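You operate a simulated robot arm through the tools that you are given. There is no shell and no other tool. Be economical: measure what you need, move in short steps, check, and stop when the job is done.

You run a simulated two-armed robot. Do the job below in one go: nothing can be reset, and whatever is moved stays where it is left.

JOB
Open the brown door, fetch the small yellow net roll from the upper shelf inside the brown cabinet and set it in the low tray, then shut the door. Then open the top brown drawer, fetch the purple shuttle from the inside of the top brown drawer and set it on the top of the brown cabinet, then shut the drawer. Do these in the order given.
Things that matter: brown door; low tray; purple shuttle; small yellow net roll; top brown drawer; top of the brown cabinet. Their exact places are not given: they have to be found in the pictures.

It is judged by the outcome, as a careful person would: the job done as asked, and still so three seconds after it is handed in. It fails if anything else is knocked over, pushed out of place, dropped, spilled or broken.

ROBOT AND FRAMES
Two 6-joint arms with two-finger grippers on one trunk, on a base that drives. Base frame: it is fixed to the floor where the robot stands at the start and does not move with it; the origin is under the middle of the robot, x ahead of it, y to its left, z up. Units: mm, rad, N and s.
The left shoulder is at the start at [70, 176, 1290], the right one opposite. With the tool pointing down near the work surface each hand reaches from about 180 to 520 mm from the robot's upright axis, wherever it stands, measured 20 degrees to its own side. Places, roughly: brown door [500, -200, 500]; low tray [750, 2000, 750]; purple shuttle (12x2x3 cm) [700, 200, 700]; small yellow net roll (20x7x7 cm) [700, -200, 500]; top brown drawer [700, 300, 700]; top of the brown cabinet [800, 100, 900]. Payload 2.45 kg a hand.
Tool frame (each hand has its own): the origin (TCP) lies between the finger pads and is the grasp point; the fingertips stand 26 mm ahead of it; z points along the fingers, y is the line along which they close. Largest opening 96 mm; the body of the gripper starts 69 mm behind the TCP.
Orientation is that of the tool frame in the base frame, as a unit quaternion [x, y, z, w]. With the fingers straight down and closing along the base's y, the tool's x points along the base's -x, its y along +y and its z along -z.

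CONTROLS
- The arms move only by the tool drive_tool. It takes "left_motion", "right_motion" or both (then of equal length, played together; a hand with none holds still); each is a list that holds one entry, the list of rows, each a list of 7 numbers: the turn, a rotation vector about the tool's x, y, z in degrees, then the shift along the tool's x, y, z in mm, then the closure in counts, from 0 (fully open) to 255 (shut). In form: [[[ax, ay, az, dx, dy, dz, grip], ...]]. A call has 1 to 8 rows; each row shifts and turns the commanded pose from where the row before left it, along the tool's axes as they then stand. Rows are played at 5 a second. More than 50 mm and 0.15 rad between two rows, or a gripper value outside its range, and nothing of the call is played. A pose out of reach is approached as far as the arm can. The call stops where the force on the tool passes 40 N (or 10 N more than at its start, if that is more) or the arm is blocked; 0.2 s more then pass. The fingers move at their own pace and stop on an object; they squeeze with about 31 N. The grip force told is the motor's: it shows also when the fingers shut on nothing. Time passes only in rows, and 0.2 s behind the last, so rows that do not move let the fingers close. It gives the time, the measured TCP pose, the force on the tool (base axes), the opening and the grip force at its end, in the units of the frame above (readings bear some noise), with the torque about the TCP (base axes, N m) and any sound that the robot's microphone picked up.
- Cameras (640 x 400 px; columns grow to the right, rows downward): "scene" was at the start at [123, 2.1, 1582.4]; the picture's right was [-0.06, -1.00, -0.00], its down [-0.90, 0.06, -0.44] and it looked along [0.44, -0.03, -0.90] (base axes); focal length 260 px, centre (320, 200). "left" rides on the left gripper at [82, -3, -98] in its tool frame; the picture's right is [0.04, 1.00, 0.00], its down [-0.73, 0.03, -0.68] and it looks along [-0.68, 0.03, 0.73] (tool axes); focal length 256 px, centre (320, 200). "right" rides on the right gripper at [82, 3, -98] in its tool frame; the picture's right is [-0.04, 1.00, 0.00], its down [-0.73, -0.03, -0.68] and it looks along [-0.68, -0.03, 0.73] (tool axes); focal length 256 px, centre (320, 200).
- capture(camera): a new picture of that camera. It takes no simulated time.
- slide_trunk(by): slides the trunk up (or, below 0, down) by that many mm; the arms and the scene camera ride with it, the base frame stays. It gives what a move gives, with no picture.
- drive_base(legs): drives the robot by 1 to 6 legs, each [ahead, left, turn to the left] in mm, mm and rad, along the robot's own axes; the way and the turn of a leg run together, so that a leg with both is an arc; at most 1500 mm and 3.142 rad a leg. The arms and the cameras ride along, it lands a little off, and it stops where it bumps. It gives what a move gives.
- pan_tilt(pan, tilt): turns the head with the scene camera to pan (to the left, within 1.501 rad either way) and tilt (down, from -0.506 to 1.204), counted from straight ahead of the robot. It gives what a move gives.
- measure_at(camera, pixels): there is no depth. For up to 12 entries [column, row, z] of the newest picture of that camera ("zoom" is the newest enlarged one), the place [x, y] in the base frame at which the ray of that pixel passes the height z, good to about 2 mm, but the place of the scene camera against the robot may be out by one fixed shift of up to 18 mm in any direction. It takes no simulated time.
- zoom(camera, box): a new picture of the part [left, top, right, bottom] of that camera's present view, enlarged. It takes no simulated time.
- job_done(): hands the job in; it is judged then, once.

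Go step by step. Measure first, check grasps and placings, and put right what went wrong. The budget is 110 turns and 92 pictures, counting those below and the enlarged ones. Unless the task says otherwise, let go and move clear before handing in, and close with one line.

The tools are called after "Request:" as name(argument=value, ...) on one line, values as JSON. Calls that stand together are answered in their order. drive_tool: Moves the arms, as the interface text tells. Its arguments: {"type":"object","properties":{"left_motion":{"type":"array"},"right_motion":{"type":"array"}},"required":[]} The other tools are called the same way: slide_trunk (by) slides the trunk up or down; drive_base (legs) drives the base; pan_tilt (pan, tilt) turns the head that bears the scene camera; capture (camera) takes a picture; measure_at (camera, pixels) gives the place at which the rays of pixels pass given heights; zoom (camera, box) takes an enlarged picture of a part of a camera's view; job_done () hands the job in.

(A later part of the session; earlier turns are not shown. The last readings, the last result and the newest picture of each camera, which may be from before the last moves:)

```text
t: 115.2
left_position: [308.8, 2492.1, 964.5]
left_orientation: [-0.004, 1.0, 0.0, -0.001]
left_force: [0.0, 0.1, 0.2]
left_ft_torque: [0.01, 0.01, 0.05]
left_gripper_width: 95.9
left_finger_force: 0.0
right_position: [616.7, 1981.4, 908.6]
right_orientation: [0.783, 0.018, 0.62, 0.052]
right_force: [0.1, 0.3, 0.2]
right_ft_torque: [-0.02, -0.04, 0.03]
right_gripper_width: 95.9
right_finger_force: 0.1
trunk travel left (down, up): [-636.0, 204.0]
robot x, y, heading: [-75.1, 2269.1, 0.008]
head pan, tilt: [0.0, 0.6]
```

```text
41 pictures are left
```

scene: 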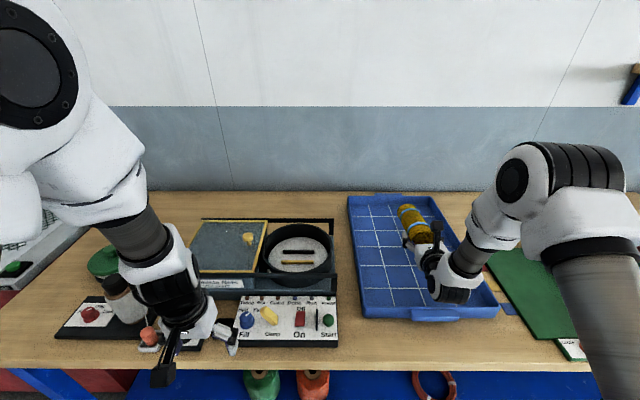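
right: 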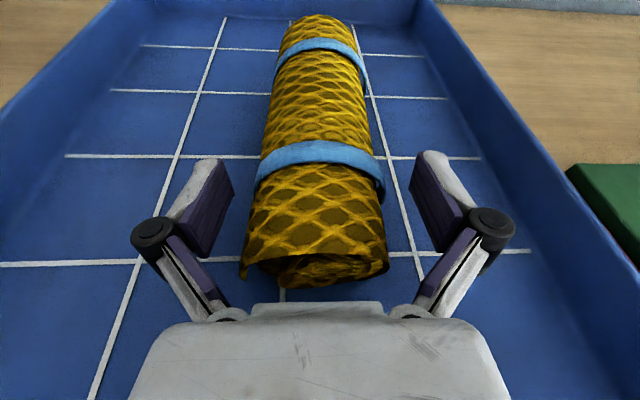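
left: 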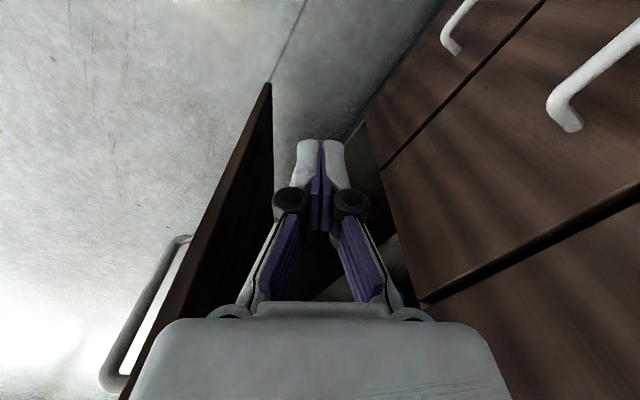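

The roll rests flat in the tray. I'll rise clear, back away, return toward the door, and level the right tool again with the fingers shut.

Request:
slide_trunk(by=150)

Request:
drive_base(legs=[[-560, 0, 0]])

Request:
capture(camera="scene")

```text
t: 117.0
left_position: [309.9, 2490.4, 1114.5]
left_orientation: [-0.005, 1.0, 0.001, -0.001]
left_force: [-0.8, -0.2, 0.4]
left_ft_torque: [-0.01, -0.03, 0.02]
left_gripper_width: 96.0
left_finger_force: 0.1
right_position: [617.2, 1982.1, 1060.1]
right_orientation: [0.783, 0.017, 0.619, 0.053]
right_force: [0.3, 0.6, -0.2]
right_ft_torque: [0.01, 0.04, -0.06]
right_gripper_width: 95.9
right_finger_force: 0.0
trunk travel left (down, up): [-786.0, 54.0]
robot x, y, heading: [-79.9, 2269.7, 0.003]
head pan, tilt: [0.0, 0.6]
```

```text
t: 120.2
left_position: [-246.3, 2487.0, 1113.8]
left_orientation: [-0.003, 1.0, 0.001, -0.002]
left_force: [-0.6, 0.2, -1.2]
left_ft_torque: [0.01, -0.01, 0.0]
left_gripper_width: 96.1
left_finger_force: 0.2
right_position: [60.2, 1975.7, 1059.2]
right_orientation: [0.783, 0.016, 0.62, 0.053]
right_force: [-0.1, -0.2, -0.7]
right_ft_torque: [-0.03, 0.05, 0.02]
right_gripper_width: 95.9
right_finger_force: 0.1
trunk travel left (down, up): [-786.0, 54.0]
robot x, y, heading: [-635.6, 2264.9, 0.003]
head pan, tilt: [0.0, 0.6]
```

```text
40 pictures are left
```

scene: 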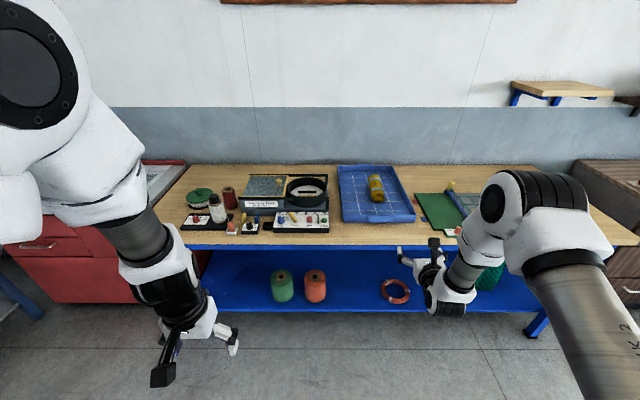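

The roll lies in the tray at (377,188). Now I'll drive back to the right side of the open door, staying clear in front, and level and shut the right hand.

Request:
drive_base(legs=[[-215, 0, 0], [0, -1300, 0], [0, -1335, 0]])

Request:
drive_tool(right_motion=[[[0, 6, 0, 0, 0, 0, 255], [0, 6, 0, 0, 0, 0, 255], [0, 0, 0, 0, 0, 0, 255]]])

Request:
slide_trunk(by=-270)

Request:
pan_tilt(pan=-0.1, tilt=0.55)

Request:
capture(camera="scene")

```text
t: 134.3
left_position: [-461.3, -161.5, 1114.1]
left_orientation: [0.002, 1.0, 0.001, -0.001]
left_force: [-0.1, -0.3, 0.1]
left_ft_torque: [0.0, -0.04, 0.0]
left_gripper_width: 96.2
left_finger_force: 0.0
right_position: [-161.2, -675.7, 1060.1]
right_orientation: [0.783, 0.012, 0.62, 0.057]
right_force: [-0.8, -0.5, -0.4]
right_ft_torque: [0.0, 0.03, 0.03]
right_gripper_width: 96.3
right_finger_force: 0.0
trunk travel left (down, up): [-786.0, 54.0]
robot x, y, heading: [-850.9, -381.0, -0.008]
head pan, tilt: [0.0, 0.6]
```

```text
t: 135.1
left_position: [-463.7, -162.4, 1114.5]
left_orientation: [0.002, 1.0, 0.001, -0.001]
left_force: [0.6, -0.1, -0.1]
left_ft_torque: [0.01, 0.02, 0.0]
left_gripper_width: 96.0
left_finger_force: 0.0
right_position: [-159.8, -675.7, 1058.7]
right_orientation: [0.714, 0.019, 0.698, 0.056]
right_force: [0.4, -1.0, -0.9]
right_ft_torque: [-0.02, 0.01, 0.0]
right_gripper_width: 0.0
right_finger_force: 28.8
trunk travel left (down, up): [-786.0, 54.0]
robot x, y, heading: [-848.2, -377.1, -0.006]
head pan, tilt: [0.0, 0.6]
```

```text
t: 137.8
left_position: [-462.6, -160.7, 844.0]
left_orientation: [0.002, 1.0, 0.0, -0.001]
left_force: [0.2, 0.3, -1.4]
left_ft_torque: [0.01, -0.01, 0.01]
left_gripper_width: 96.0
left_finger_force: 0.1
right_position: [-162.3, -676.7, 789.4]
right_orientation: [0.714, 0.019, 0.698, 0.056]
right_force: [-0.2, 0.3, 0.8]
right_ft_torque: [0.03, 0.03, 0.01]
right_gripper_width: 0.1
right_finger_force: 28.2
trunk travel left (down, up): [-516.0, 324.0]
robot x, y, heading: [-854.5, -374.8, -0.004]
head pan, tilt: [0.0, 0.6]
```

```text
t: 138.5
left_position: [-461.9, -162.2, 844.3]
left_orientation: [0.002, 1.0, 0.001, -0.002]
left_force: [0.4, -0.4, 0.1]
left_ft_torque: [0.01, 0.02, 0.04]
left_gripper_width: 96.4
left_finger_force: 0.1
right_position: [-161.5, -675.9, 789.8]
right_orientation: [0.714, 0.019, 0.698, 0.056]
right_force: [0.3, 0.0, 0.3]
right_ft_torque: [-0.02, -0.01, 0.01]
right_gripper_width: 0.0
right_finger_force: 28.7
trunk travel left (down, up): [-516.0, 324.0]
robot x, y, heading: [-848.7, -379.8, -0.004]
head pan, tilt: [-0.099, 0.55]
```

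```text
39 pictures are left
```

scene: 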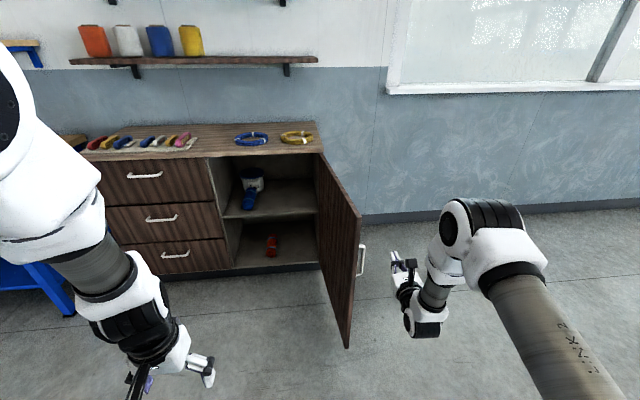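

The door and hand are placed well: the hand at z 790 passes above the handle. I'll advance beside the door and sweep left to swing it about half shut.

Request:
drive_base(legs=[[261, 0, 0], [30, 326, 0], [60, 98, 0]])

Request:
capture(camera="scene")

```text
t: 143.0
left_position: [-112.5, 261.4, 842.9]
left_orientation: [0.001, 1.0, 0.0, -0.001]
left_force: [-0.7, 1.2, -0.8]
left_ft_torque: [-0.03, 0.01, -0.04]
left_gripper_width: 96.3
left_finger_force: 0.1
right_position: [191.1, -251.7, 789.2]
right_orientation: [0.714, 0.02, 0.698, 0.055]
right_force: [0.7, -0.1, 0.0]
right_ft_torque: [-0.01, 0.0, -0.01]
right_gripper_width: 0.2
right_finger_force: 29.1
trunk travel left (down, up): [-516.0, 324.0]
robot x, y, heading: [-500.7, 41.8, -0.005]
head pan, tilt: [-0.099, 0.55]
```

```text
38 pictures are left
```

scene: 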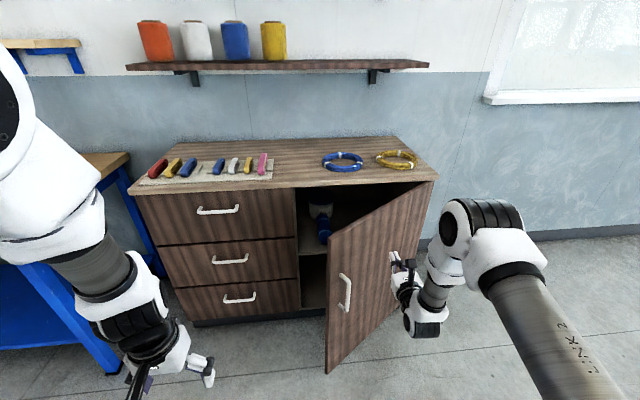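

The door has swung to roughly 35–40° as planned. I'll continue along the arc and press it shut.

Request:
drive_base(legs=[[84, 78, 0], [103, 54, 0], [100, 20, 0]])

Request:
capture(camera="scene")

```text
t: 145.8
left_position: [176.6, 414.7, 843.7]
left_orientation: [0.002, 1.0, 0.001, -0.002]
left_force: [0.8, -0.1, -0.2]
left_ft_torque: [-0.01, -0.01, 0.03]
left_gripper_width: 95.7
left_finger_force: 0.0
right_position: [478.8, -96.9, 788.7]
right_orientation: [0.714, 0.021, 0.697, 0.055]
right_force: [1.0, -0.1, -0.5]
right_ft_torque: [0.0, -0.03, 0.0]
right_gripper_width: 0.0
right_finger_force: 28.2
trunk travel left (down, up): [-516.0, 324.0]
robot x, y, heading: [-214.3, 196.5, -0.005]
head pan, tilt: [-0.099, 0.55]
```

```text
37 pictures are left
```

scene: 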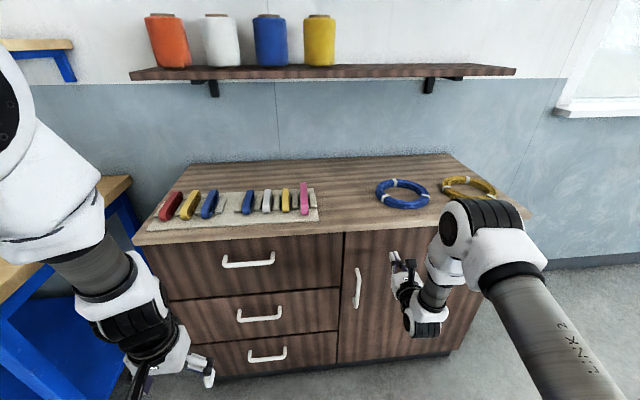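

The door looks shut or nearly so; I'll press gently forward to be sure, watching the force.

Request:
drive_tool(right_motion=[[[0, 0, 0, 0, 0, 10, 255], [0, 0, 0, 0, 0, 10, 255], [0, 0, 0, 0, 0, 8, 255], [0, 0, 0, 0, 0, 6, 255], [0, 0, 0, 0, 0, 5, 255], [0, 0, 0, 0, 0, 4, 255], [0, 0, 0, 0, 0, 3, 255]]])

Request:
zoom(camera="scene", box=[220, 180, 480, 390])

```text
t: 147.1
left_position: [171.4, 414.7, 845.6]
left_orientation: [0.001, 1.0, 0.0, 0.001]
left_force: [0.2, -0.3, -0.5]
left_ft_torque: [-0.03, -0.06, 0.01]
left_gripper_width: 95.9
left_finger_force: 0.1
right_position: [510.3, -100.9, 789.3]
right_orientation: [0.715, 0.021, 0.696, 0.059]
right_force: [-20.1, 2.0, 9.0]
right_ft_torque: [0.04, -0.43, 0.21]
right_gripper_width: 0.0
right_finger_force: 28.3
trunk travel left (down, up): [-516.0, 324.0]
robot x, y, heading: [-212.1, 198.7, -0.011]
head pan, tilt: [-0.099, 0.55]
stopped in row 6 (right hand): the force on the tool passed its limit at 44 N (the readings are from after the stop); the commanded pose is now the measured one
```

```text
1.90 times, centred on (350, 285) of scene
```

zoom: 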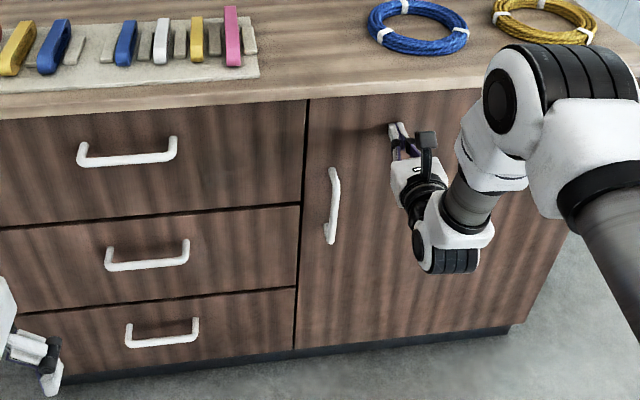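

The door is firmly shut (20 N residual contact). I'll back off and move left to view the top drawer's handle with the right camera.

Request:
drive_base(legs=[[-150, 0, 0], [0, 440, 0]])

Request:
capture(camera="right")

Request:
capture(camera="scene")

```text
t: 150.7
left_position: [23.1, 855.3, 843.9]
left_orientation: [0.0, 1.0, 0.001, -0.001]
left_force: [-0.3, -0.1, 0.1]
left_ft_torque: [-0.01, -0.02, 0.0]
left_gripper_width: 96.1
left_finger_force: 0.2
right_position: [363.7, 338.9, 784.7]
right_orientation: [0.717, 0.023, 0.694, 0.057]
right_force: [0.3, -0.1, -0.1]
right_ft_torque: [-0.01, 0.04, -0.01]
right_gripper_width: 0.0
right_finger_force: 28.4
trunk travel left (down, up): [-516.0, 324.0]
robot x, y, heading: [-362.5, 634.0, -0.003]
head pan, tilt: [-0.099, 0.55]
```

```text
35 pictures are left
```

right: 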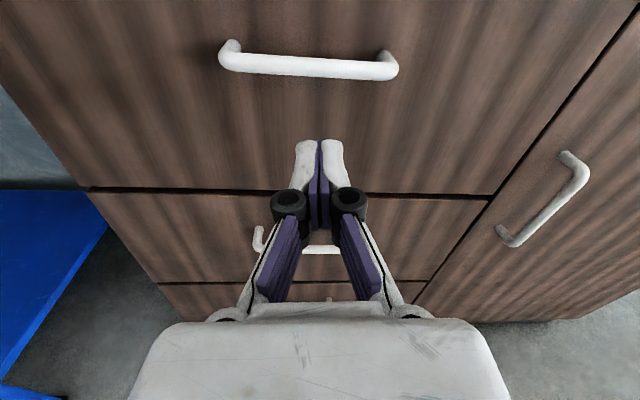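

```text
34 pictures are left
```

scene: 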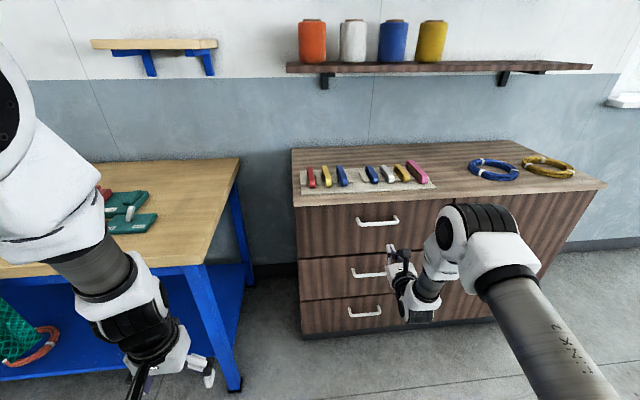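

Request:
measure_at(camera="right", pixels=[[310, 69, 780], [310, 69, 760], [310, 69, 740], [230, 62, 770], [392, 70, 770], [490, 197, 680], [490, 197, 640], [570, 160, 700]])

```text
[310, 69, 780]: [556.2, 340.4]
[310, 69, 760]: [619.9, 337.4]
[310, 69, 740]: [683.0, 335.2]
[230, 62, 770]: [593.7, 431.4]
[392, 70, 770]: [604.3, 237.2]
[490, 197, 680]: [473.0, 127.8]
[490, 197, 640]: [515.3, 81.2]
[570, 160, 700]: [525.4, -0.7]
```

The top handle bar is at y≈340, z≈798 (x≈497). I'll roll the hand 90° so the fingers close vertically, and open it.

Request:
drive_tool(right_motion=[[[0, 0, -8.5, 0, 0, 0, 0], [0, 0, -8.5, 0, 0, 0, 0], [0, 0, -8.5, 0, 0, 0, 0], [0, 0, -8.5, 0, 0, 0, 0], [0, 0, -8.5, 0, 0, 0, 0], [0, 0, -8.5, 0, 0, 0, 0], [0, 0, -8.5, 0, 0, 0, 0], [0, 0, -8.5, 0, 0, 0, 0]]])

Request:
drive_tool(right_motion=[[[0, 0, -8, 0, 0, 0, 0], [0, 0, -8, 0, 0, 0, 0], [0, 0, 0, 0, 0, 0, 0]]])

Request:
slide_trunk(by=13)

Request:
capture(camera="right")

```text
t: 152.5
left_position: [23.6, 855.4, 843.7]
left_orientation: [0.001, 1.0, 0.001, -0.001]
left_force: [-0.3, -0.4, 0.4]
left_ft_torque: [0.0, -0.05, 0.02]
left_gripper_width: 96.2
left_finger_force: 0.1
right_position: [362.2, 338.6, 785.6]
right_orientation: [0.581, 0.421, 0.543, 0.437]
right_force: [0.0, 0.0, -0.4]
right_ft_torque: [-0.01, 0.02, 0.02]
right_gripper_width: 95.7
right_finger_force: 0.0
trunk travel left (down, up): [-516.0, 324.0]
robot x, y, heading: [-366.5, 632.0, -0.003]
head pan, tilt: [-0.099, 0.55]
```

```text
t: 153.3
left_position: [22.8, 851.9, 844.1]
left_orientation: [0.0, 1.0, 0.001, -0.001]
left_force: [0.0, 0.3, -0.3]
left_ft_torque: [0.0, 0.0, -0.01]
left_gripper_width: 95.9
left_finger_force: 0.1
right_position: [362.3, 338.3, 786.6]
right_orientation: [0.517, 0.497, 0.476, 0.509]
right_force: [-0.4, 0.4, -1.5]
right_ft_torque: [-0.01, 0.03, -0.02]
right_gripper_width: 96.5
right_finger_force: 0.1
trunk travel left (down, up): [-516.0, 324.0]
robot x, y, heading: [-371.0, 635.7, -0.005]
head pan, tilt: [-0.099, 0.55]
```

```text
t: 153.9
left_position: [22.4, 852.8, 856.6]
left_orientation: [0.0, 1.0, 0.001, -0.001]
left_force: [-0.4, -0.1, 0.0]
left_ft_torque: [0.04, 0.03, 0.03]
left_gripper_width: 96.1
left_finger_force: 0.1
right_position: [364.5, 338.6, 798.0]
right_orientation: [0.517, 0.497, 0.477, 0.508]
right_force: [-0.9, 0.7, 0.7]
right_ft_torque: [0.01, -0.03, -0.04]
right_gripper_width: 96.2
right_finger_force: 0.0
trunk travel left (down, up): [-529.0, 311.0]
robot x, y, heading: [-368.5, 634.8, -0.002]
head pan, tilt: [-0.099, 0.55]
```

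```text
33 pictures are left
```

right: 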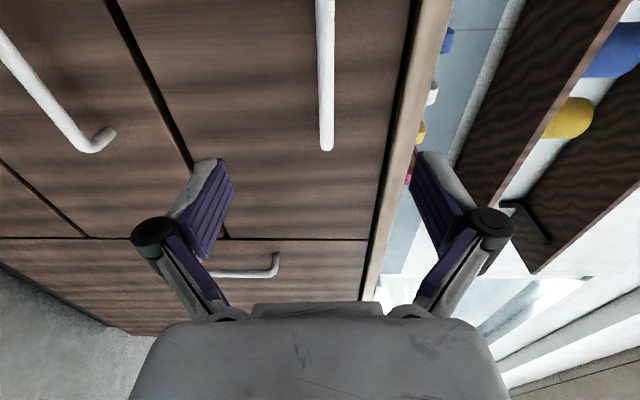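

The bar lines up with the gripper's middle (column ~325). I'll drive in 105 mm and check.

Request:
drive_base(legs=[[110, 0, 0]])

Request:
capture(camera="right")

```text
t: 155.1
left_position: [133.1, 852.5, 857.8]
left_orientation: [0.002, 1.0, 0.001, -0.002]
left_force: [-0.2, 0.1, 0.3]
left_ft_torque: [-0.01, 0.03, -0.01]
left_gripper_width: 95.7
left_finger_force: 0.1
right_position: [472.6, 337.6, 798.3]
right_orientation: [0.518, 0.497, 0.477, 0.508]
right_force: [0.5, 0.6, -0.3]
right_ft_torque: [0.0, -0.03, 0.01]
right_gripper_width: 96.1
right_finger_force: 0.2
trunk travel left (down, up): [-529.0, 311.0]
robot x, y, heading: [-258.7, 633.7, 0.0]
head pan, tilt: [-0.099, 0.55]
```

```text
32 pictures are left
```

right: 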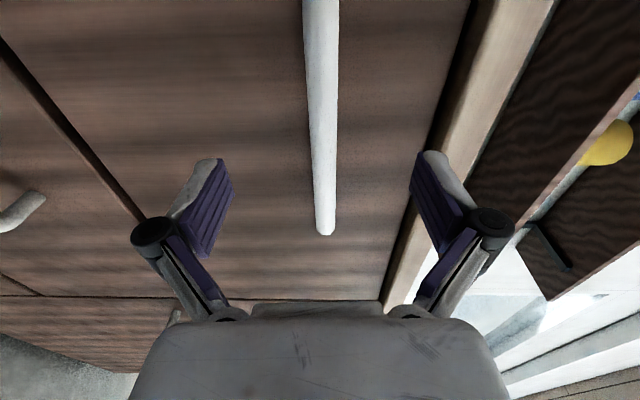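

Still centred. I'll ease forward 24 mm and close on the bar.

Request:
drive_tool(right_motion=[[[0, 0, 0, 0, 0, 12, 0], [0, 0, 0, 0, 0, 12, 0], [0, 0, 0, 0, 0, 0, 255], [0, 0, 0, 0, 0, 0, 255], [0, 0, 0, 0, 0, 0, 255]]])

```text
t: 156.3
left_position: [131.0, 853.7, 857.2]
left_orientation: [0.001, 1.0, 0.0, -0.001]
left_force: [0.0, 0.2, -0.1]
left_ft_torque: [0.0, -0.02, -0.01]
left_gripper_width: 95.9
left_finger_force: 0.0
right_position: [496.6, 336.2, 800.4]
right_orientation: [0.517, 0.497, 0.477, 0.508]
right_force: [1.0, -2.3, 7.9]
right_ft_torque: [0.59, 0.03, -0.11]
right_gripper_width: 12.5
right_finger_force: 39.6
trunk travel left (down, up): [-529.0, 311.0]
robot x, y, heading: [-257.3, 631.0, -0.003]
head pan, tilt: [-0.099, 0.55]
```

The handle is gripped (12.5 mm). I'll pull the drawer by backing the base.

Request:
drive_base(legs=[[-230, 0, 0]])

Request:
pan_tilt(pan=-0.35, tilt=0.8)

Request:
capture(camera="scene")

```text
t: 158.0
left_position: [-98.2, 852.7, 858.6]
left_orientation: [0.001, 1.0, 0.001, 0.0]
left_force: [-0.6, 0.0, -0.8]
left_ft_torque: [0.02, -0.01, 0.0]
left_gripper_width: 95.8
left_finger_force: 0.1
right_position: [264.8, 335.9, 800.1]
right_orientation: [0.518, 0.496, 0.477, 0.509]
right_force: [0.3, -8.6, 12.3]
right_ft_torque: [0.42, -0.11, -0.32]
right_gripper_width: 12.5
right_finger_force: 39.4
trunk travel left (down, up): [-529.0, 311.0]
robot x, y, heading: [-486.5, 635.7, -0.003]
head pan, tilt: [-0.099, 0.55]
```

```text
t: 158.8
left_position: [-98.4, 852.7, 857.2]
left_orientation: [0.001, 1.0, 0.002, -0.001]
left_force: [0.6, -0.1, 0.0]
left_ft_torque: [-0.03, 0.0, -0.06]
left_gripper_width: 96.1
left_finger_force: 0.1
right_position: [265.8, 336.1, 800.3]
right_orientation: [0.518, 0.495, 0.477, 0.509]
right_force: [0.5, -2.3, 8.8]
right_ft_torque: [0.49, -0.03, 0.16]
right_gripper_width: 12.4
right_finger_force: 39.5
trunk travel left (down, up): [-529.0, 311.0]
robot x, y, heading: [-483.5, 631.3, -0.005]
head pan, tilt: [-0.351, 0.799]
```

```text
31 pictures are left
```

scene: 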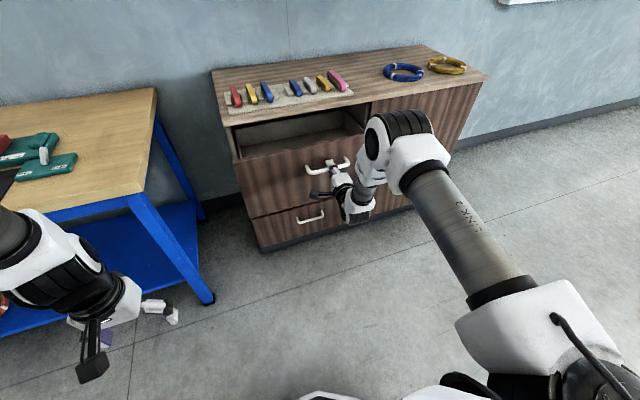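

The drawer is open about 230 mm. I'll let go, back away, and pitch the right hand to point down so it can reach into the drawer.

Request:
drive_tool(right_motion=[[[0, 0, 0, 0, 0, 0, 0], [0, 0, 0, 0, 0, 0, 0], [0, 0, 0, 0, 0, 0, 0]]])

Request:
drive_base(legs=[[-130, 0, 0]])

Request:
drive_tool(right_motion=[[[8.5, 0, 0, 0, -1, -15, 0], [8.5, 0, 0, 0, -3.4, -14.6, 0], [8.5, 0, 0, 0, -5.4, -14, 0], [8.5, 0, 0, 0, -7.5, -13, 0], [8.5, 0, 0, 0, -9.2, -11.8, 0], [8.5, 0, 0, 0, -11, -10.2, 0], [8.5, 0, 0, 0, -12.3, -8.6, 0], [8.5, 0, 0, 0, -13.5, -6.6, 0]]])

Request:
drive_tool(right_motion=[[[8, 0, 0, 0, -14.3, -4.6, 0], [8, 0, 0, 0, -14.8, -2.3, 0], [7, 0, 0, 0, -15, -0.5, 0]]])

Request:
slide_trunk(by=190)

```text
t: 159.6
left_position: [-97.6, 852.9, 857.2]
left_orientation: [0.001, 1.0, 0.001, 0.0]
left_force: [0.2, -0.2, -0.5]
left_ft_torque: [0.01, 0.03, 0.02]
left_gripper_width: 96.0
left_finger_force: 0.2
right_position: [267.8, 335.9, 798.0]
right_orientation: [0.517, 0.497, 0.477, 0.508]
right_force: [-0.6, 0.5, 0.7]
right_ft_torque: [0.0, 0.01, 0.02]
right_gripper_width: 96.2
right_finger_force: 0.0
trunk travel left (down, up): [-529.0, 311.0]
robot x, y, heading: [-486.7, 632.0, -0.003]
head pan, tilt: [-0.351, 0.799]
```

```text
t: 160.9
left_position: [-227.4, 854.6, 857.7]
left_orientation: [0.0, 1.0, 0.001, -0.001]
left_force: [-1.1, 0.4, -0.4]
left_ft_torque: [0.01, -0.04, 0.03]
left_gripper_width: 96.1
left_finger_force: 0.0
right_position: [137.9, 338.1, 798.7]
right_orientation: [0.517, 0.497, 0.478, 0.508]
right_force: [-1.3, 0.3, 0.1]
right_ft_torque: [0.01, 0.01, 0.0]
right_gripper_width: 96.1
right_finger_force: 0.0
trunk travel left (down, up): [-529.0, 311.0]
robot x, y, heading: [-614.6, 634.1, -0.004]
head pan, tilt: [-0.351, 0.799]
```

```text
t: 162.7
left_position: [-227.3, 853.4, 857.0]
left_orientation: [0.0, 1.0, 0.001, -0.001]
left_force: [-0.6, -0.3, -0.1]
left_ft_torque: [0.0, 0.01, 0.01]
left_gripper_width: 96.1
left_finger_force: 0.0
right_position: [30.3, 336.5, 793.3]
right_orientation: [0.706, 0.669, 0.145, 0.183]
right_force: [-0.5, 0.1, -0.7]
right_ft_torque: [0.03, -0.04, 0.02]
right_gripper_width: 96.1
right_finger_force: 0.0
right hand out of reach, approached as far as the arm can: row 8
trunk travel left (down, up): [-529.0, 311.0]
robot x, y, heading: [-616.8, 635.3, -0.001]
head pan, tilt: [-0.351, 0.799]
```

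```text
t: 163.5
left_position: [-226.9, 854.2, 858.0]
left_orientation: [-0.001, 1.0, 0.002, -0.002]
left_force: [-0.5, -0.1, 0.3]
left_ft_torque: [-0.02, 0.01, -0.04]
left_gripper_width: 96.1
left_finger_force: 0.0
right_position: [4.6, 326.9, 788.2]
right_orientation: [0.728, 0.675, 0.048, 0.112]
right_force: [-0.4, -0.2, 0.4]
right_ft_torque: [0.02, -0.02, 0.01]
right_gripper_width: 95.9
right_finger_force: 0.1
right hand out of reach, approached as far as the arm can: row 1, 2
trunk travel left (down, up): [-529.0, 311.0]
robot x, y, heading: [-614.4, 638.1, -0.005]
head pan, tilt: [-0.351, 0.799]
```

```text
t: 165.6
left_position: [-227.9, 854.4, 1046.5]
left_orientation: [0.0, 1.0, 0.001, -0.001]
left_force: [-0.2, 0.1, 0.5]
left_ft_torque: [-0.02, 0.0, 0.01]
left_gripper_width: 95.9
left_finger_force: 0.0
right_position: [4.5, 326.2, 976.9]
right_orientation: [0.729, 0.674, 0.048, 0.113]
right_force: [-0.6, -0.1, 0.7]
right_ft_torque: [0.02, -0.01, 0.03]
right_gripper_width: 95.8
right_finger_force: 0.0
trunk travel left (down, up): [-719.0, 121.0]
robot x, y, heading: [-618.5, 635.1, -0.003]
head pan, tilt: [-0.351, 0.799]
```

The right hand points nearly down at z 977. I'll drive forward so it hovers over the open drawer and look in.

Request:
drive_base(legs=[[385, 0, 0]])

Request:
capture(camera="right")

Request:
capture(camera="scene")

```text
t: 168.0
left_position: [154.2, 853.2, 1046.4]
left_orientation: [0.0, 1.0, 0.002, -0.002]
left_force: [0.5, 1.1, -0.5]
left_ft_torque: [-0.03, 0.03, 0.02]
left_gripper_width: 96.0
left_finger_force: 0.1
right_position: [387.1, 325.7, 977.9]
right_orientation: [0.728, 0.674, 0.048, 0.113]
right_force: [0.9, -0.3, -0.8]
right_ft_torque: [0.02, 0.03, -0.02]
right_gripper_width: 96.2
right_finger_force: 0.1
trunk travel left (down, up): [-719.0, 121.0]
robot x, y, heading: [-234.7, 639.3, -0.003]
head pan, tilt: [-0.351, 0.799]
```

```text
30 pictures are left
```

right: 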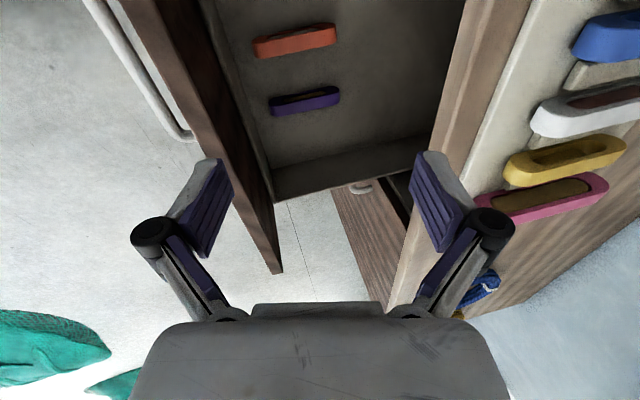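

```text
29 pictures are left
```

scene: 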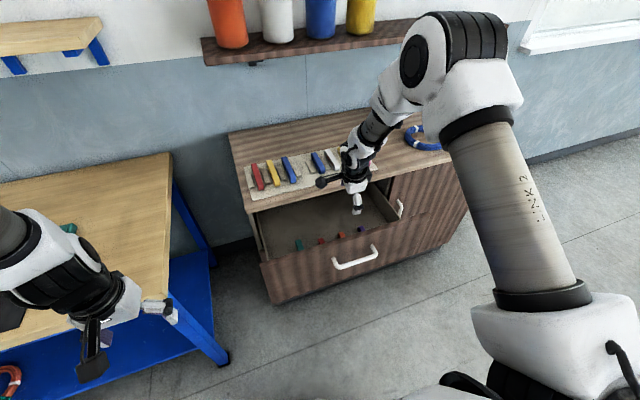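

Purple shuttle shows at (305,100) in the right view, lying along x, rightmost of the four in the drawer. I'll measure it with both cameras at several heights.

Request:
measure_at(camera="right", pixels=[[305, 102, 700], [305, 102, 740], [305, 102, 780], [270, 106, 740], [340, 96, 740], [272, 176, 740], [278, 205, 720], [280, 270, 700]])

Request:
measure_at(camera="scene", pixels=[[361, 229, 700], [361, 229, 740], [361, 229, 780]])

Request:
zoom(camera="scene", box=[240, 170, 420, 290])

```text
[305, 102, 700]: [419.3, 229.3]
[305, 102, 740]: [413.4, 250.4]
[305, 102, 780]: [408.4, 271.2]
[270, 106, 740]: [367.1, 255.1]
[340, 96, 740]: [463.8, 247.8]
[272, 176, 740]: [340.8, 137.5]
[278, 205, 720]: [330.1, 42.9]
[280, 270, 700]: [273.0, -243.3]
```

```text
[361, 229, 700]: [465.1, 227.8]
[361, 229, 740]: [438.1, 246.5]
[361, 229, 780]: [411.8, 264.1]
```

```text
3.33 times, centred on (330, 230) of scene
```

zoom: 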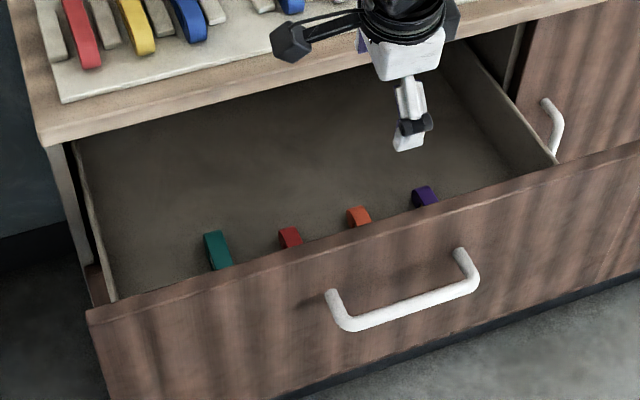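

The drawer floor is near z 650 and the shuttle lies along x around (424,213). I'll roll the hand another 90° so it closes along y, and straighten its tilt.

Request:
drive_tool(right_motion=[[[0, 0, -8.5, 0, 0, 0, 0], [0, 0, -8.5, 0, 0, 0, 0], [0, 0, -8.5, 0, 0, 0, 0], [0, 0, -8.5, 0, 0, 0, 0], [0, 0, -8.5, 0, 0, 0, 0], [0, 0, -8.5, 0, 0, 0, 0], [0, 0, -8.5, 0, 0, 0, 0], [0, 0, -8.5, 0, 0, 0, 0]]])

Request:
drive_tool(right_motion=[[[0, 0, -6, 0, 0, 0, 0], [0, 0, -6, 0, 0, 0, 0], [0, 0, -6, 0, 0, 0, 0], [-2, 4, 0, 20, 0, 0, 0], [-2, 4, 0, 20, 0, 0, 0], [-2, 4, 0, 20, 0, 0, 0], [0, 0, 0, 0, 0, 0, 0]]])

Request:
capture(camera="right")

```text
t: 169.8
left_position: [155.7, 853.4, 1047.5]
left_orientation: [0.001, 1.0, 0.001, -0.001]
left_force: [0.1, 0.2, 0.1]
left_ft_torque: [-0.02, 0.02, 0.0]
left_gripper_width: 95.9
left_finger_force: 0.1
right_position: [386.6, 326.5, 978.1]
right_orientation: [0.225, 0.967, -0.023, 0.12]
right_force: [0.6, 0.7, -0.1]
right_ft_torque: [-0.01, 0.0, -0.01]
right_gripper_width: 96.2
right_finger_force: 0.0
trunk travel left (down, up): [-719.0, 121.0]
robot x, y, heading: [-232.3, 633.2, -0.002]
head pan, tilt: [-0.351, 0.799]
```

```text
t: 171.4
left_position: [154.9, 854.9, 1046.8]
left_orientation: [-0.001, 1.0, 0.0, -0.002]
left_force: [0.3, 0.2, -0.1]
left_ft_torque: [0.02, 0.0, 0.02]
left_gripper_width: 95.8
left_finger_force: 0.0
right_position: [308.8, 313.8, 967.0]
right_orientation: [0.071, 0.997, 0.015, 0.015]
right_force: [0.1, 0.3, -0.4]
right_ft_torque: [-0.02, 0.0, 0.0]
right_gripper_width: 95.8
right_finger_force: 0.0
right hand out of reach, approached as far as the arm can: row 5, 6
trunk travel left (down, up): [-719.0, 121.0]
robot x, y, heading: [-235.8, 634.4, -0.005]
head pan, tilt: [-0.351, 0.799]
```

```text
27 pictures are left
```

right: 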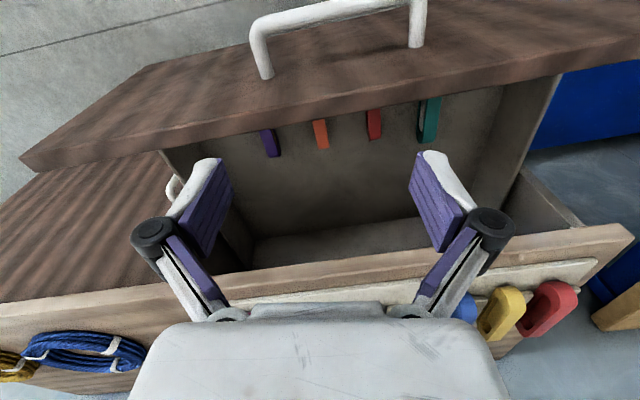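

In this view (image right = +y, image top toward the robot) the purple shuttle is at (270,143). I'll measure it here at likely heights.

Request:
measure_at(camera="right", pixels=[[270, 143, 680], [270, 143, 650], [270, 143, 720], [262, 129, 680], [273, 157, 680], [320, 145, 680], [428, 100, 680], [310, 217, 640], [310, 217, 680]])

Request:
zoom(camera="right", box=[200, 80, 460, 240])

```text
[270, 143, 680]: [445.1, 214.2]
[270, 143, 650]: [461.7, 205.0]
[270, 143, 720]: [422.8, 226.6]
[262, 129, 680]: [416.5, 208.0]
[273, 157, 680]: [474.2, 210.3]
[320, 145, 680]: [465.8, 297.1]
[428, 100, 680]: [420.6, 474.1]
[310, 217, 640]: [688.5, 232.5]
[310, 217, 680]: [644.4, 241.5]
```

```text
2.46 times, centred on (330, 160) of right
```

zoom: 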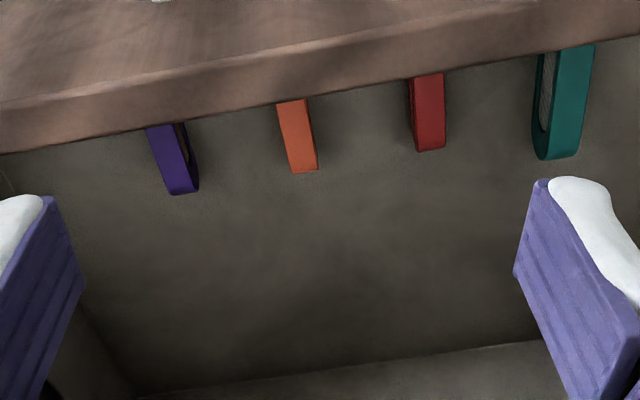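

The drawer front hides the shuttle's near end; it spans about x 355–475 at y≈212. To keep the hand camera clear of the drawer front I'll grip near its far part (x≈450). First I'll check where the table's corner is for the left hand.

Request:
measure_at(camera="scene", pixels=[[167, 299, 850], [172, 155, 850], [247, 212, 895], [230, 135, 895]])

Request:
drive_base(legs=[[140, -100, 0]])

Request:
drive_tool(right_motion=[[[0, 0, -4, 0, 0, 0, 0], [0, 0, 0, 0, 0, 0, 0]]], left_motion=[[[0, 0, 0, 30, 0, 0, 0], [0, 0, 0, 30, 0, 0, 0]]])

Request:
capture(camera="right")

Request:
capture(camera="scene")

```text
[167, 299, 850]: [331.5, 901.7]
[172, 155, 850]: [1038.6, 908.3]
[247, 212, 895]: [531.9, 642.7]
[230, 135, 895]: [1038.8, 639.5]
```

```text
t: 172.8
left_position: [292.0, 754.9, 1047.7]
left_orientation: [-0.001, 1.0, 0.0, 0.0]
left_force: [-0.7, 0.5, 0.1]
left_ft_torque: [-0.01, -0.01, -0.01]
left_gripper_width: 95.9
left_finger_force: 0.1
right_position: [448.1, 214.5, 967.5]
right_orientation: [0.07, 0.997, 0.015, 0.017]
right_force: [-1.0, 0.1, 0.6]
right_ft_torque: [-0.03, -0.03, 0.02]
right_gripper_width: 95.8
right_finger_force: 0.2
trunk travel left (down, up): [-719.0, 121.0]
robot x, y, heading: [-94.1, 537.6, 0.001]
head pan, tilt: [-0.351, 0.799]
```

```text
t: 173.4
left_position: [251.9, 753.6, 1047.8]
left_orientation: [-0.001, 1.0, 0.002, -0.002]
left_force: [0.5, -0.5, 0.5]
left_ft_torque: [0.01, -0.01, -0.01]
left_gripper_width: 96.1
left_finger_force: 0.2
left hand out of reach, approached as far as the arm can: row 2
right_position: [447.6, 214.7, 966.5]
right_orientation: [0.035, 0.999, 0.015, 0.016]
right_force: [0.1, -0.1, -0.8]
right_ft_torque: [0.0, -0.02, 0.02]
right_gripper_width: 96.1
right_finger_force: 0.0
trunk travel left (down, up): [-719.0, 121.0]
robot x, y, heading: [-96.4, 536.5, -0.003]
head pan, tilt: [-0.351, 0.799]
```

```text
25 pictures are left
```

right: 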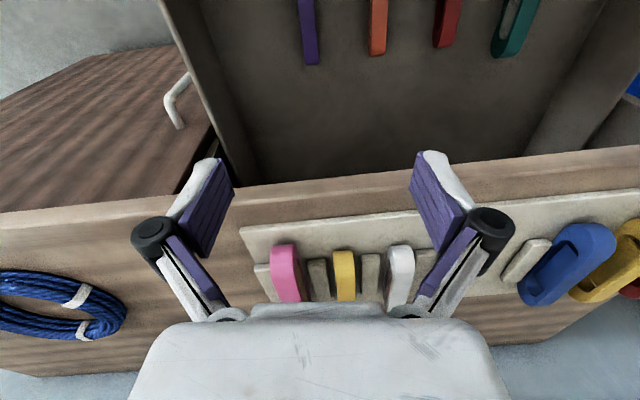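

```text
24 pictures are left
```

scene: 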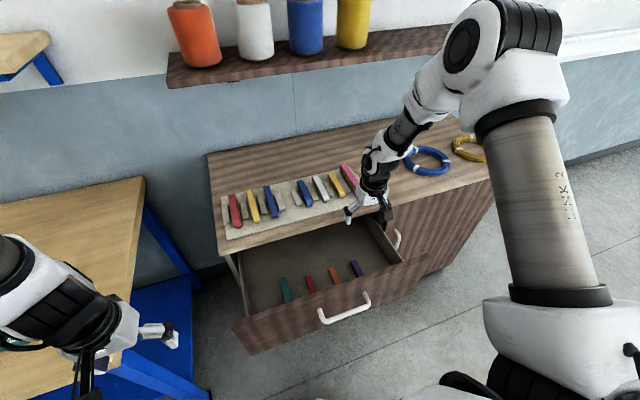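

Purple is now at column ~308, its far end at row 62. I'll measure it and the drawer right side at this pose.

Request:
measure_at(camera="right", pixels=[[311, 62, 680], [311, 62, 650], [308, 30, 680], [306, 5, 680], [245, 165, 680], [378, 55, 680]])

Request:
zoom(camera="scene", box=[220, 180, 440, 330])

Request:
measure_at(camera="scene", pixels=[[352, 261, 680], [360, 276, 680], [352, 261, 650], [281, 277, 680], [389, 228, 700]])

```text
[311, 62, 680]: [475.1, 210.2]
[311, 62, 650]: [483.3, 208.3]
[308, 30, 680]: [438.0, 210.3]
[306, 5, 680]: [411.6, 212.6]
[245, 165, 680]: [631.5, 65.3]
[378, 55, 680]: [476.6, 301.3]
```

```text
2.67 times, centred on (330, 255) of scene
```

zoom: 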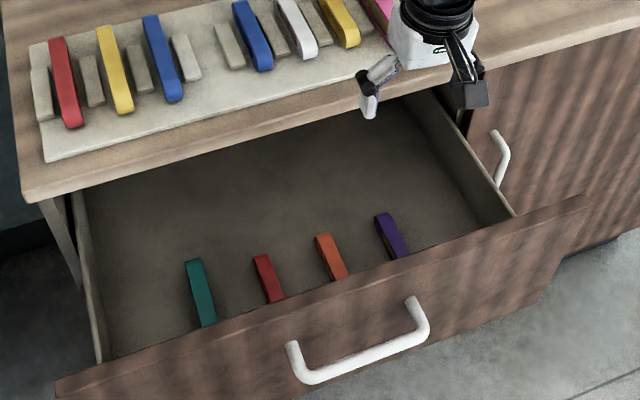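

```text
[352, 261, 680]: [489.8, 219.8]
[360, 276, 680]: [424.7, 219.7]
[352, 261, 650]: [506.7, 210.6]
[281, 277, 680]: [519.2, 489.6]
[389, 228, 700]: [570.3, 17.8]
```

The shuttle's far end is at x≈477, y≈211, so gripping at x≈448 is good. I'll lower the trunk partway and check the view.

Request:
slide_trunk(by=-190)

Request:
capture(camera="right")

Request:
capture(camera="scene")

```text
t: 175.5
left_position: [252.2, 753.7, 856.8]
left_orientation: [-0.001, 1.0, 0.001, -0.002]
left_force: [-0.5, -0.5, 0.8]
left_ft_torque: [-0.02, 0.02, -0.01]
left_gripper_width: 95.8
left_finger_force: 0.0
right_position: [448.7, 214.9, 777.4]
right_orientation: [0.036, 0.999, 0.015, 0.017]
right_force: [0.0, 0.5, -0.1]
right_ft_torque: [0.0, -0.02, -0.01]
right_gripper_width: 96.0
right_finger_force: 0.1
trunk travel left (down, up): [-529.0, 311.0]
robot x, y, heading: [-94.2, 533.7, -0.002]
head pan, tilt: [-0.351, 0.799]
```

```text
22 pictures are left
```

right: 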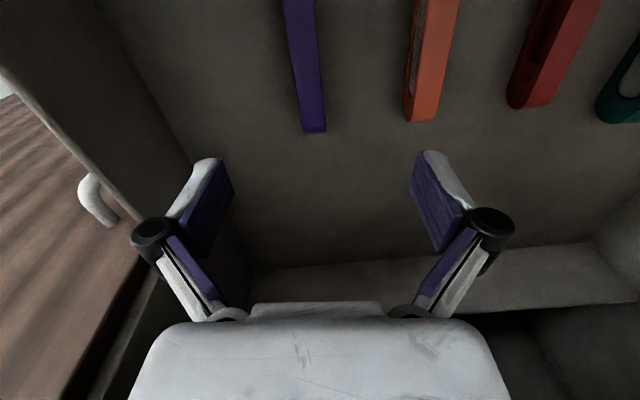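

```text
21 pictures are left
```

scene: 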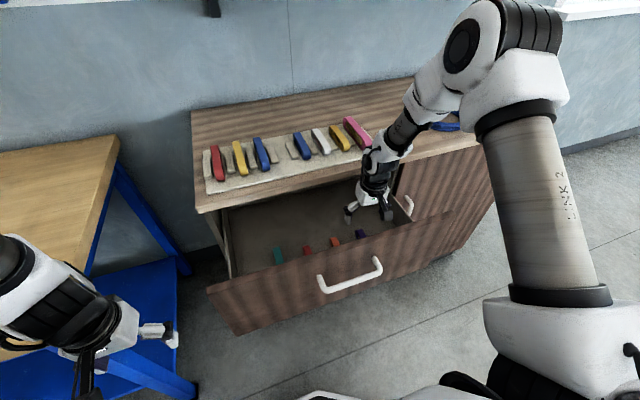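

I'll triangulate the shuttle end at (313,132) against the earlier view.

Request:
measure_at(camera="right", pixels=[[313, 132, 700], [313, 132, 680], [313, 132, 660], [313, 132, 640], [302, 60, 680]])

```text
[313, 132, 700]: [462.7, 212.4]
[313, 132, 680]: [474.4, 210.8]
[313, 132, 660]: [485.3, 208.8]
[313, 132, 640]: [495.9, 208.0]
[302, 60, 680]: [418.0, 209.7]
```

The end is at z≈680, so floor near 665 and the fingertips (26 mm ahead) should just reach it at TCP ≈692. I'll lower to 707, then feel for the floor in small steps.

Request:
slide_trunk(by=-68)

Request:
drive_tool(right_motion=[[[0, 0, 0, 0, -4, 0, 0], [0, 0, 0, 0, 0, 5, 0], [0, 0, 0, 0, 0, 4, 0], [0, 0, 0, 0, 0, 3, 0]]])

Request:
capture(camera="right")

```text
t: 176.6
left_position: [251.1, 752.6, 789.2]
left_orientation: [-0.001, 1.0, 0.0, -0.001]
left_force: [-1.1, 0.1, 0.4]
left_ft_torque: [-0.03, -0.01, 0.02]
left_gripper_width: 96.2
left_finger_force: 0.1
right_position: [448.7, 214.9, 709.7]
right_orientation: [0.036, 0.999, 0.015, 0.017]
right_force: [-0.2, -0.3, 0.4]
right_ft_torque: [-0.01, -0.04, 0.01]
right_gripper_width: 96.0
right_finger_force: 0.0
trunk travel left (down, up): [-461.0, 379.0]
robot x, y, heading: [-93.1, 538.5, 0.002]
head pan, tilt: [-0.351, 0.799]
```

```text
t: 177.6
left_position: [251.7, 753.1, 790.3]
left_orientation: [0.0, 1.0, 0.001, -0.002]
left_force: [0.1, -0.4, 0.0]
left_ft_torque: [0.01, 0.03, -0.05]
left_gripper_width: 96.2
left_finger_force: 0.0
right_position: [447.9, 209.2, 696.4]
right_orientation: [0.036, 0.999, 0.016, 0.016]
right_force: [0.8, -0.2, 0.0]
right_ft_torque: [0.02, -0.01, -0.01]
right_gripper_width: 95.8
right_finger_force: 0.1
trunk travel left (down, up): [-461.0, 379.0]
robot x, y, heading: [-91.9, 536.0, 0.001]
head pan, tilt: [-0.351, 0.799]
```

```text
20 pictures are left
```

right: 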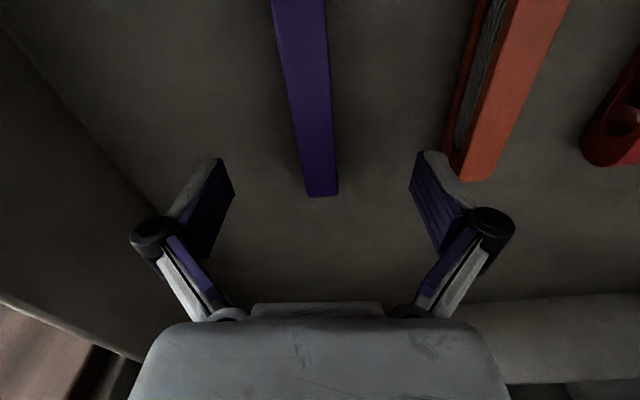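

The shuttle lies centred between the fingers. I'll check the height of its end once more.

Request:
measure_at(camera="right", pixels=[[322, 196, 690], [322, 196, 680], [322, 196, 670], [322, 196, 660], [300, 60, 690]])

Request:
drive_tool(right_motion=[[[0, 0, 0, 0, 0, 3, 0], [0, 0, 0, 0, 0, 3, 0], [0, 0, 0, 0, 0, 3, 0], [0, 0, 0, 0, 0, 3, 0]]])

```text
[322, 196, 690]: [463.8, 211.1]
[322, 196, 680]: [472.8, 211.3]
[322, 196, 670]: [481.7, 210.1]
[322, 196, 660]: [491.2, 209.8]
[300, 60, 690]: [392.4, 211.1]
```

```text
t: 178.6
left_position: [252.5, 751.9, 789.1]
left_orientation: [0.0, 1.0, 0.001, -0.002]
left_force: [-0.1, -0.7, -0.7]
left_ft_torque: [0.0, -0.05, 0.02]
left_gripper_width: 95.9
left_finger_force: 0.0
right_position: [448.8, 210.8, 684.5]
right_orientation: [0.035, 0.999, 0.016, 0.017]
right_force: [-0.2, 0.9, 0.0]
right_ft_torque: [-0.02, 0.0, 0.0]
right_gripper_width: 96.1
right_finger_force: 0.1
trunk travel left (down, up): [-461.0, 379.0]
robot x, y, heading: [-95.3, 538.1, 0.001]
head pan, tilt: [-0.351, 0.799]
```

No floor contact yet at z 684. I'll go a little lower and close.

Request:
drive_tool(right_motion=[[[0, 0, 0, 0, 0, 3, 0], [0, 0, 0, 0, 0, 2, 0], [0, 0, 0, 0, 0, 0, 120], [0, 0, 0, 0, 0, 0, 255], [0, 0, 0, 0, 0, 0, 255], [0, 0, 0, 0, 0, 0, 255], [0, 0, 0, 0, 0, 0, 255]]])

Request:
capture(camera="right")

```text
t: 180.2
left_position: [252.0, 752.5, 789.9]
left_orientation: [-0.003, 1.0, 0.001, -0.001]
left_force: [0.5, -0.2, -0.6]
left_ft_torque: [-0.02, 0.02, 0.01]
left_gripper_width: 96.3
left_finger_force: 0.0
right_position: [449.2, 211.7, 679.8]
right_orientation: [0.036, 0.999, 0.016, 0.017]
right_force: [0.2, -1.1, 0.6]
right_ft_torque: [0.0, 0.01, 0.02]
right_gripper_width: 18.7
right_finger_force: 30.9
trunk travel left (down, up): [-461.0, 379.0]
robot x, y, heading: [-92.1, 535.0, -0.002]
head pan, tilt: [-0.351, 0.799]
```

```text
19 pictures are left
```

right: 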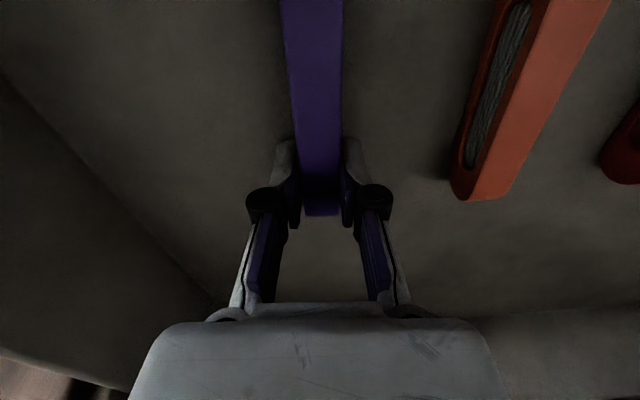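

The shuttle is gripped (18.7 mm). I'll lift it well above the cabinet top and check.

Request:
slide_trunk(by=330)

Request:
capture(camera="right")

Request:
capture(camera="scene")

```text
t: 183.4
left_position: [252.8, 753.5, 1120.2]
left_orientation: [0.0, 1.0, 0.0, -0.001]
left_force: [-0.2, -0.4, -0.3]
left_ft_torque: [0.02, 0.04, 0.01]
left_gripper_width: 96.0
left_finger_force: 0.0
right_position: [449.6, 210.6, 1010.5]
right_orientation: [0.036, 0.999, 0.016, 0.017]
right_force: [0.4, -0.4, -0.3]
right_ft_torque: [-0.01, -0.05, 0.0]
right_gripper_width: 18.7
right_finger_force: 30.8
trunk travel left (down, up): [-791.0, 49.0]
robot x, y, heading: [-97.4, 534.4, -0.004]
head pan, tilt: [-0.351, 0.799]
```

```text
18 pictures are left
```

right: 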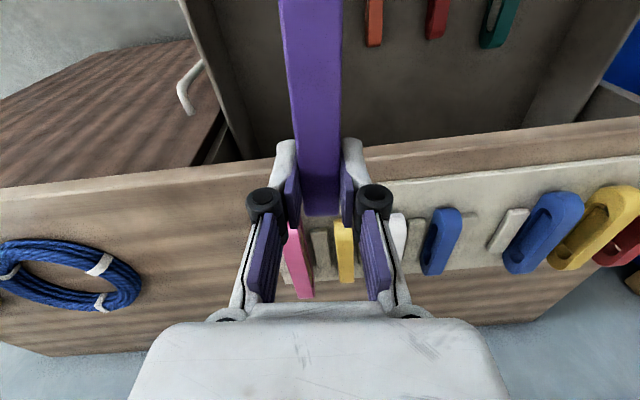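

```text
17 pictures are left
```

scene: 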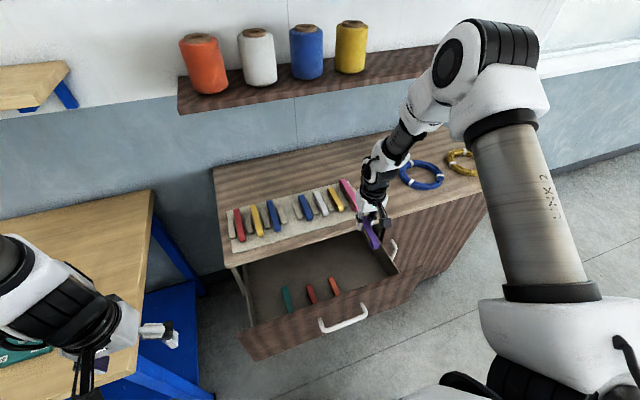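

Held firmly. A free stretch of cabinet top lies between the mat's end and the blue loop. I'll measure it.

Request:
measure_at(camera="right", pixels=[[142, 285, 910], [290, 230, 930], [268, 162, 900], [60, 240, 910], [298, 298, 915]])

Request:
measure_at(camera="scene", pixels=[[401, 178, 905], [360, 208, 900], [348, 180, 905], [421, 161, 905]])

Request:
zoom(camera="scene", box=[300, 130, 480, 250])

```text
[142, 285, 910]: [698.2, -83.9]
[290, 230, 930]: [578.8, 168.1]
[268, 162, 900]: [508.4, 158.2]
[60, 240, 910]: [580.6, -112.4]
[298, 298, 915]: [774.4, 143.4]
```

```text
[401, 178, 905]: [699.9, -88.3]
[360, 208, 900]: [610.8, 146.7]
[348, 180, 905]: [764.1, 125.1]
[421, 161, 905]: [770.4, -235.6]
```

```text
3.33 times, centred on (390, 190) of scene
```

zoom: 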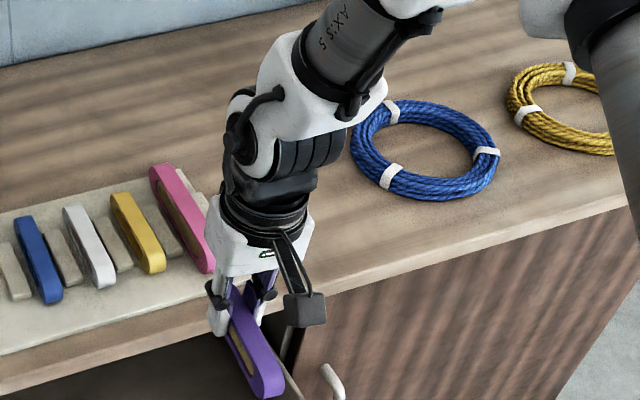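

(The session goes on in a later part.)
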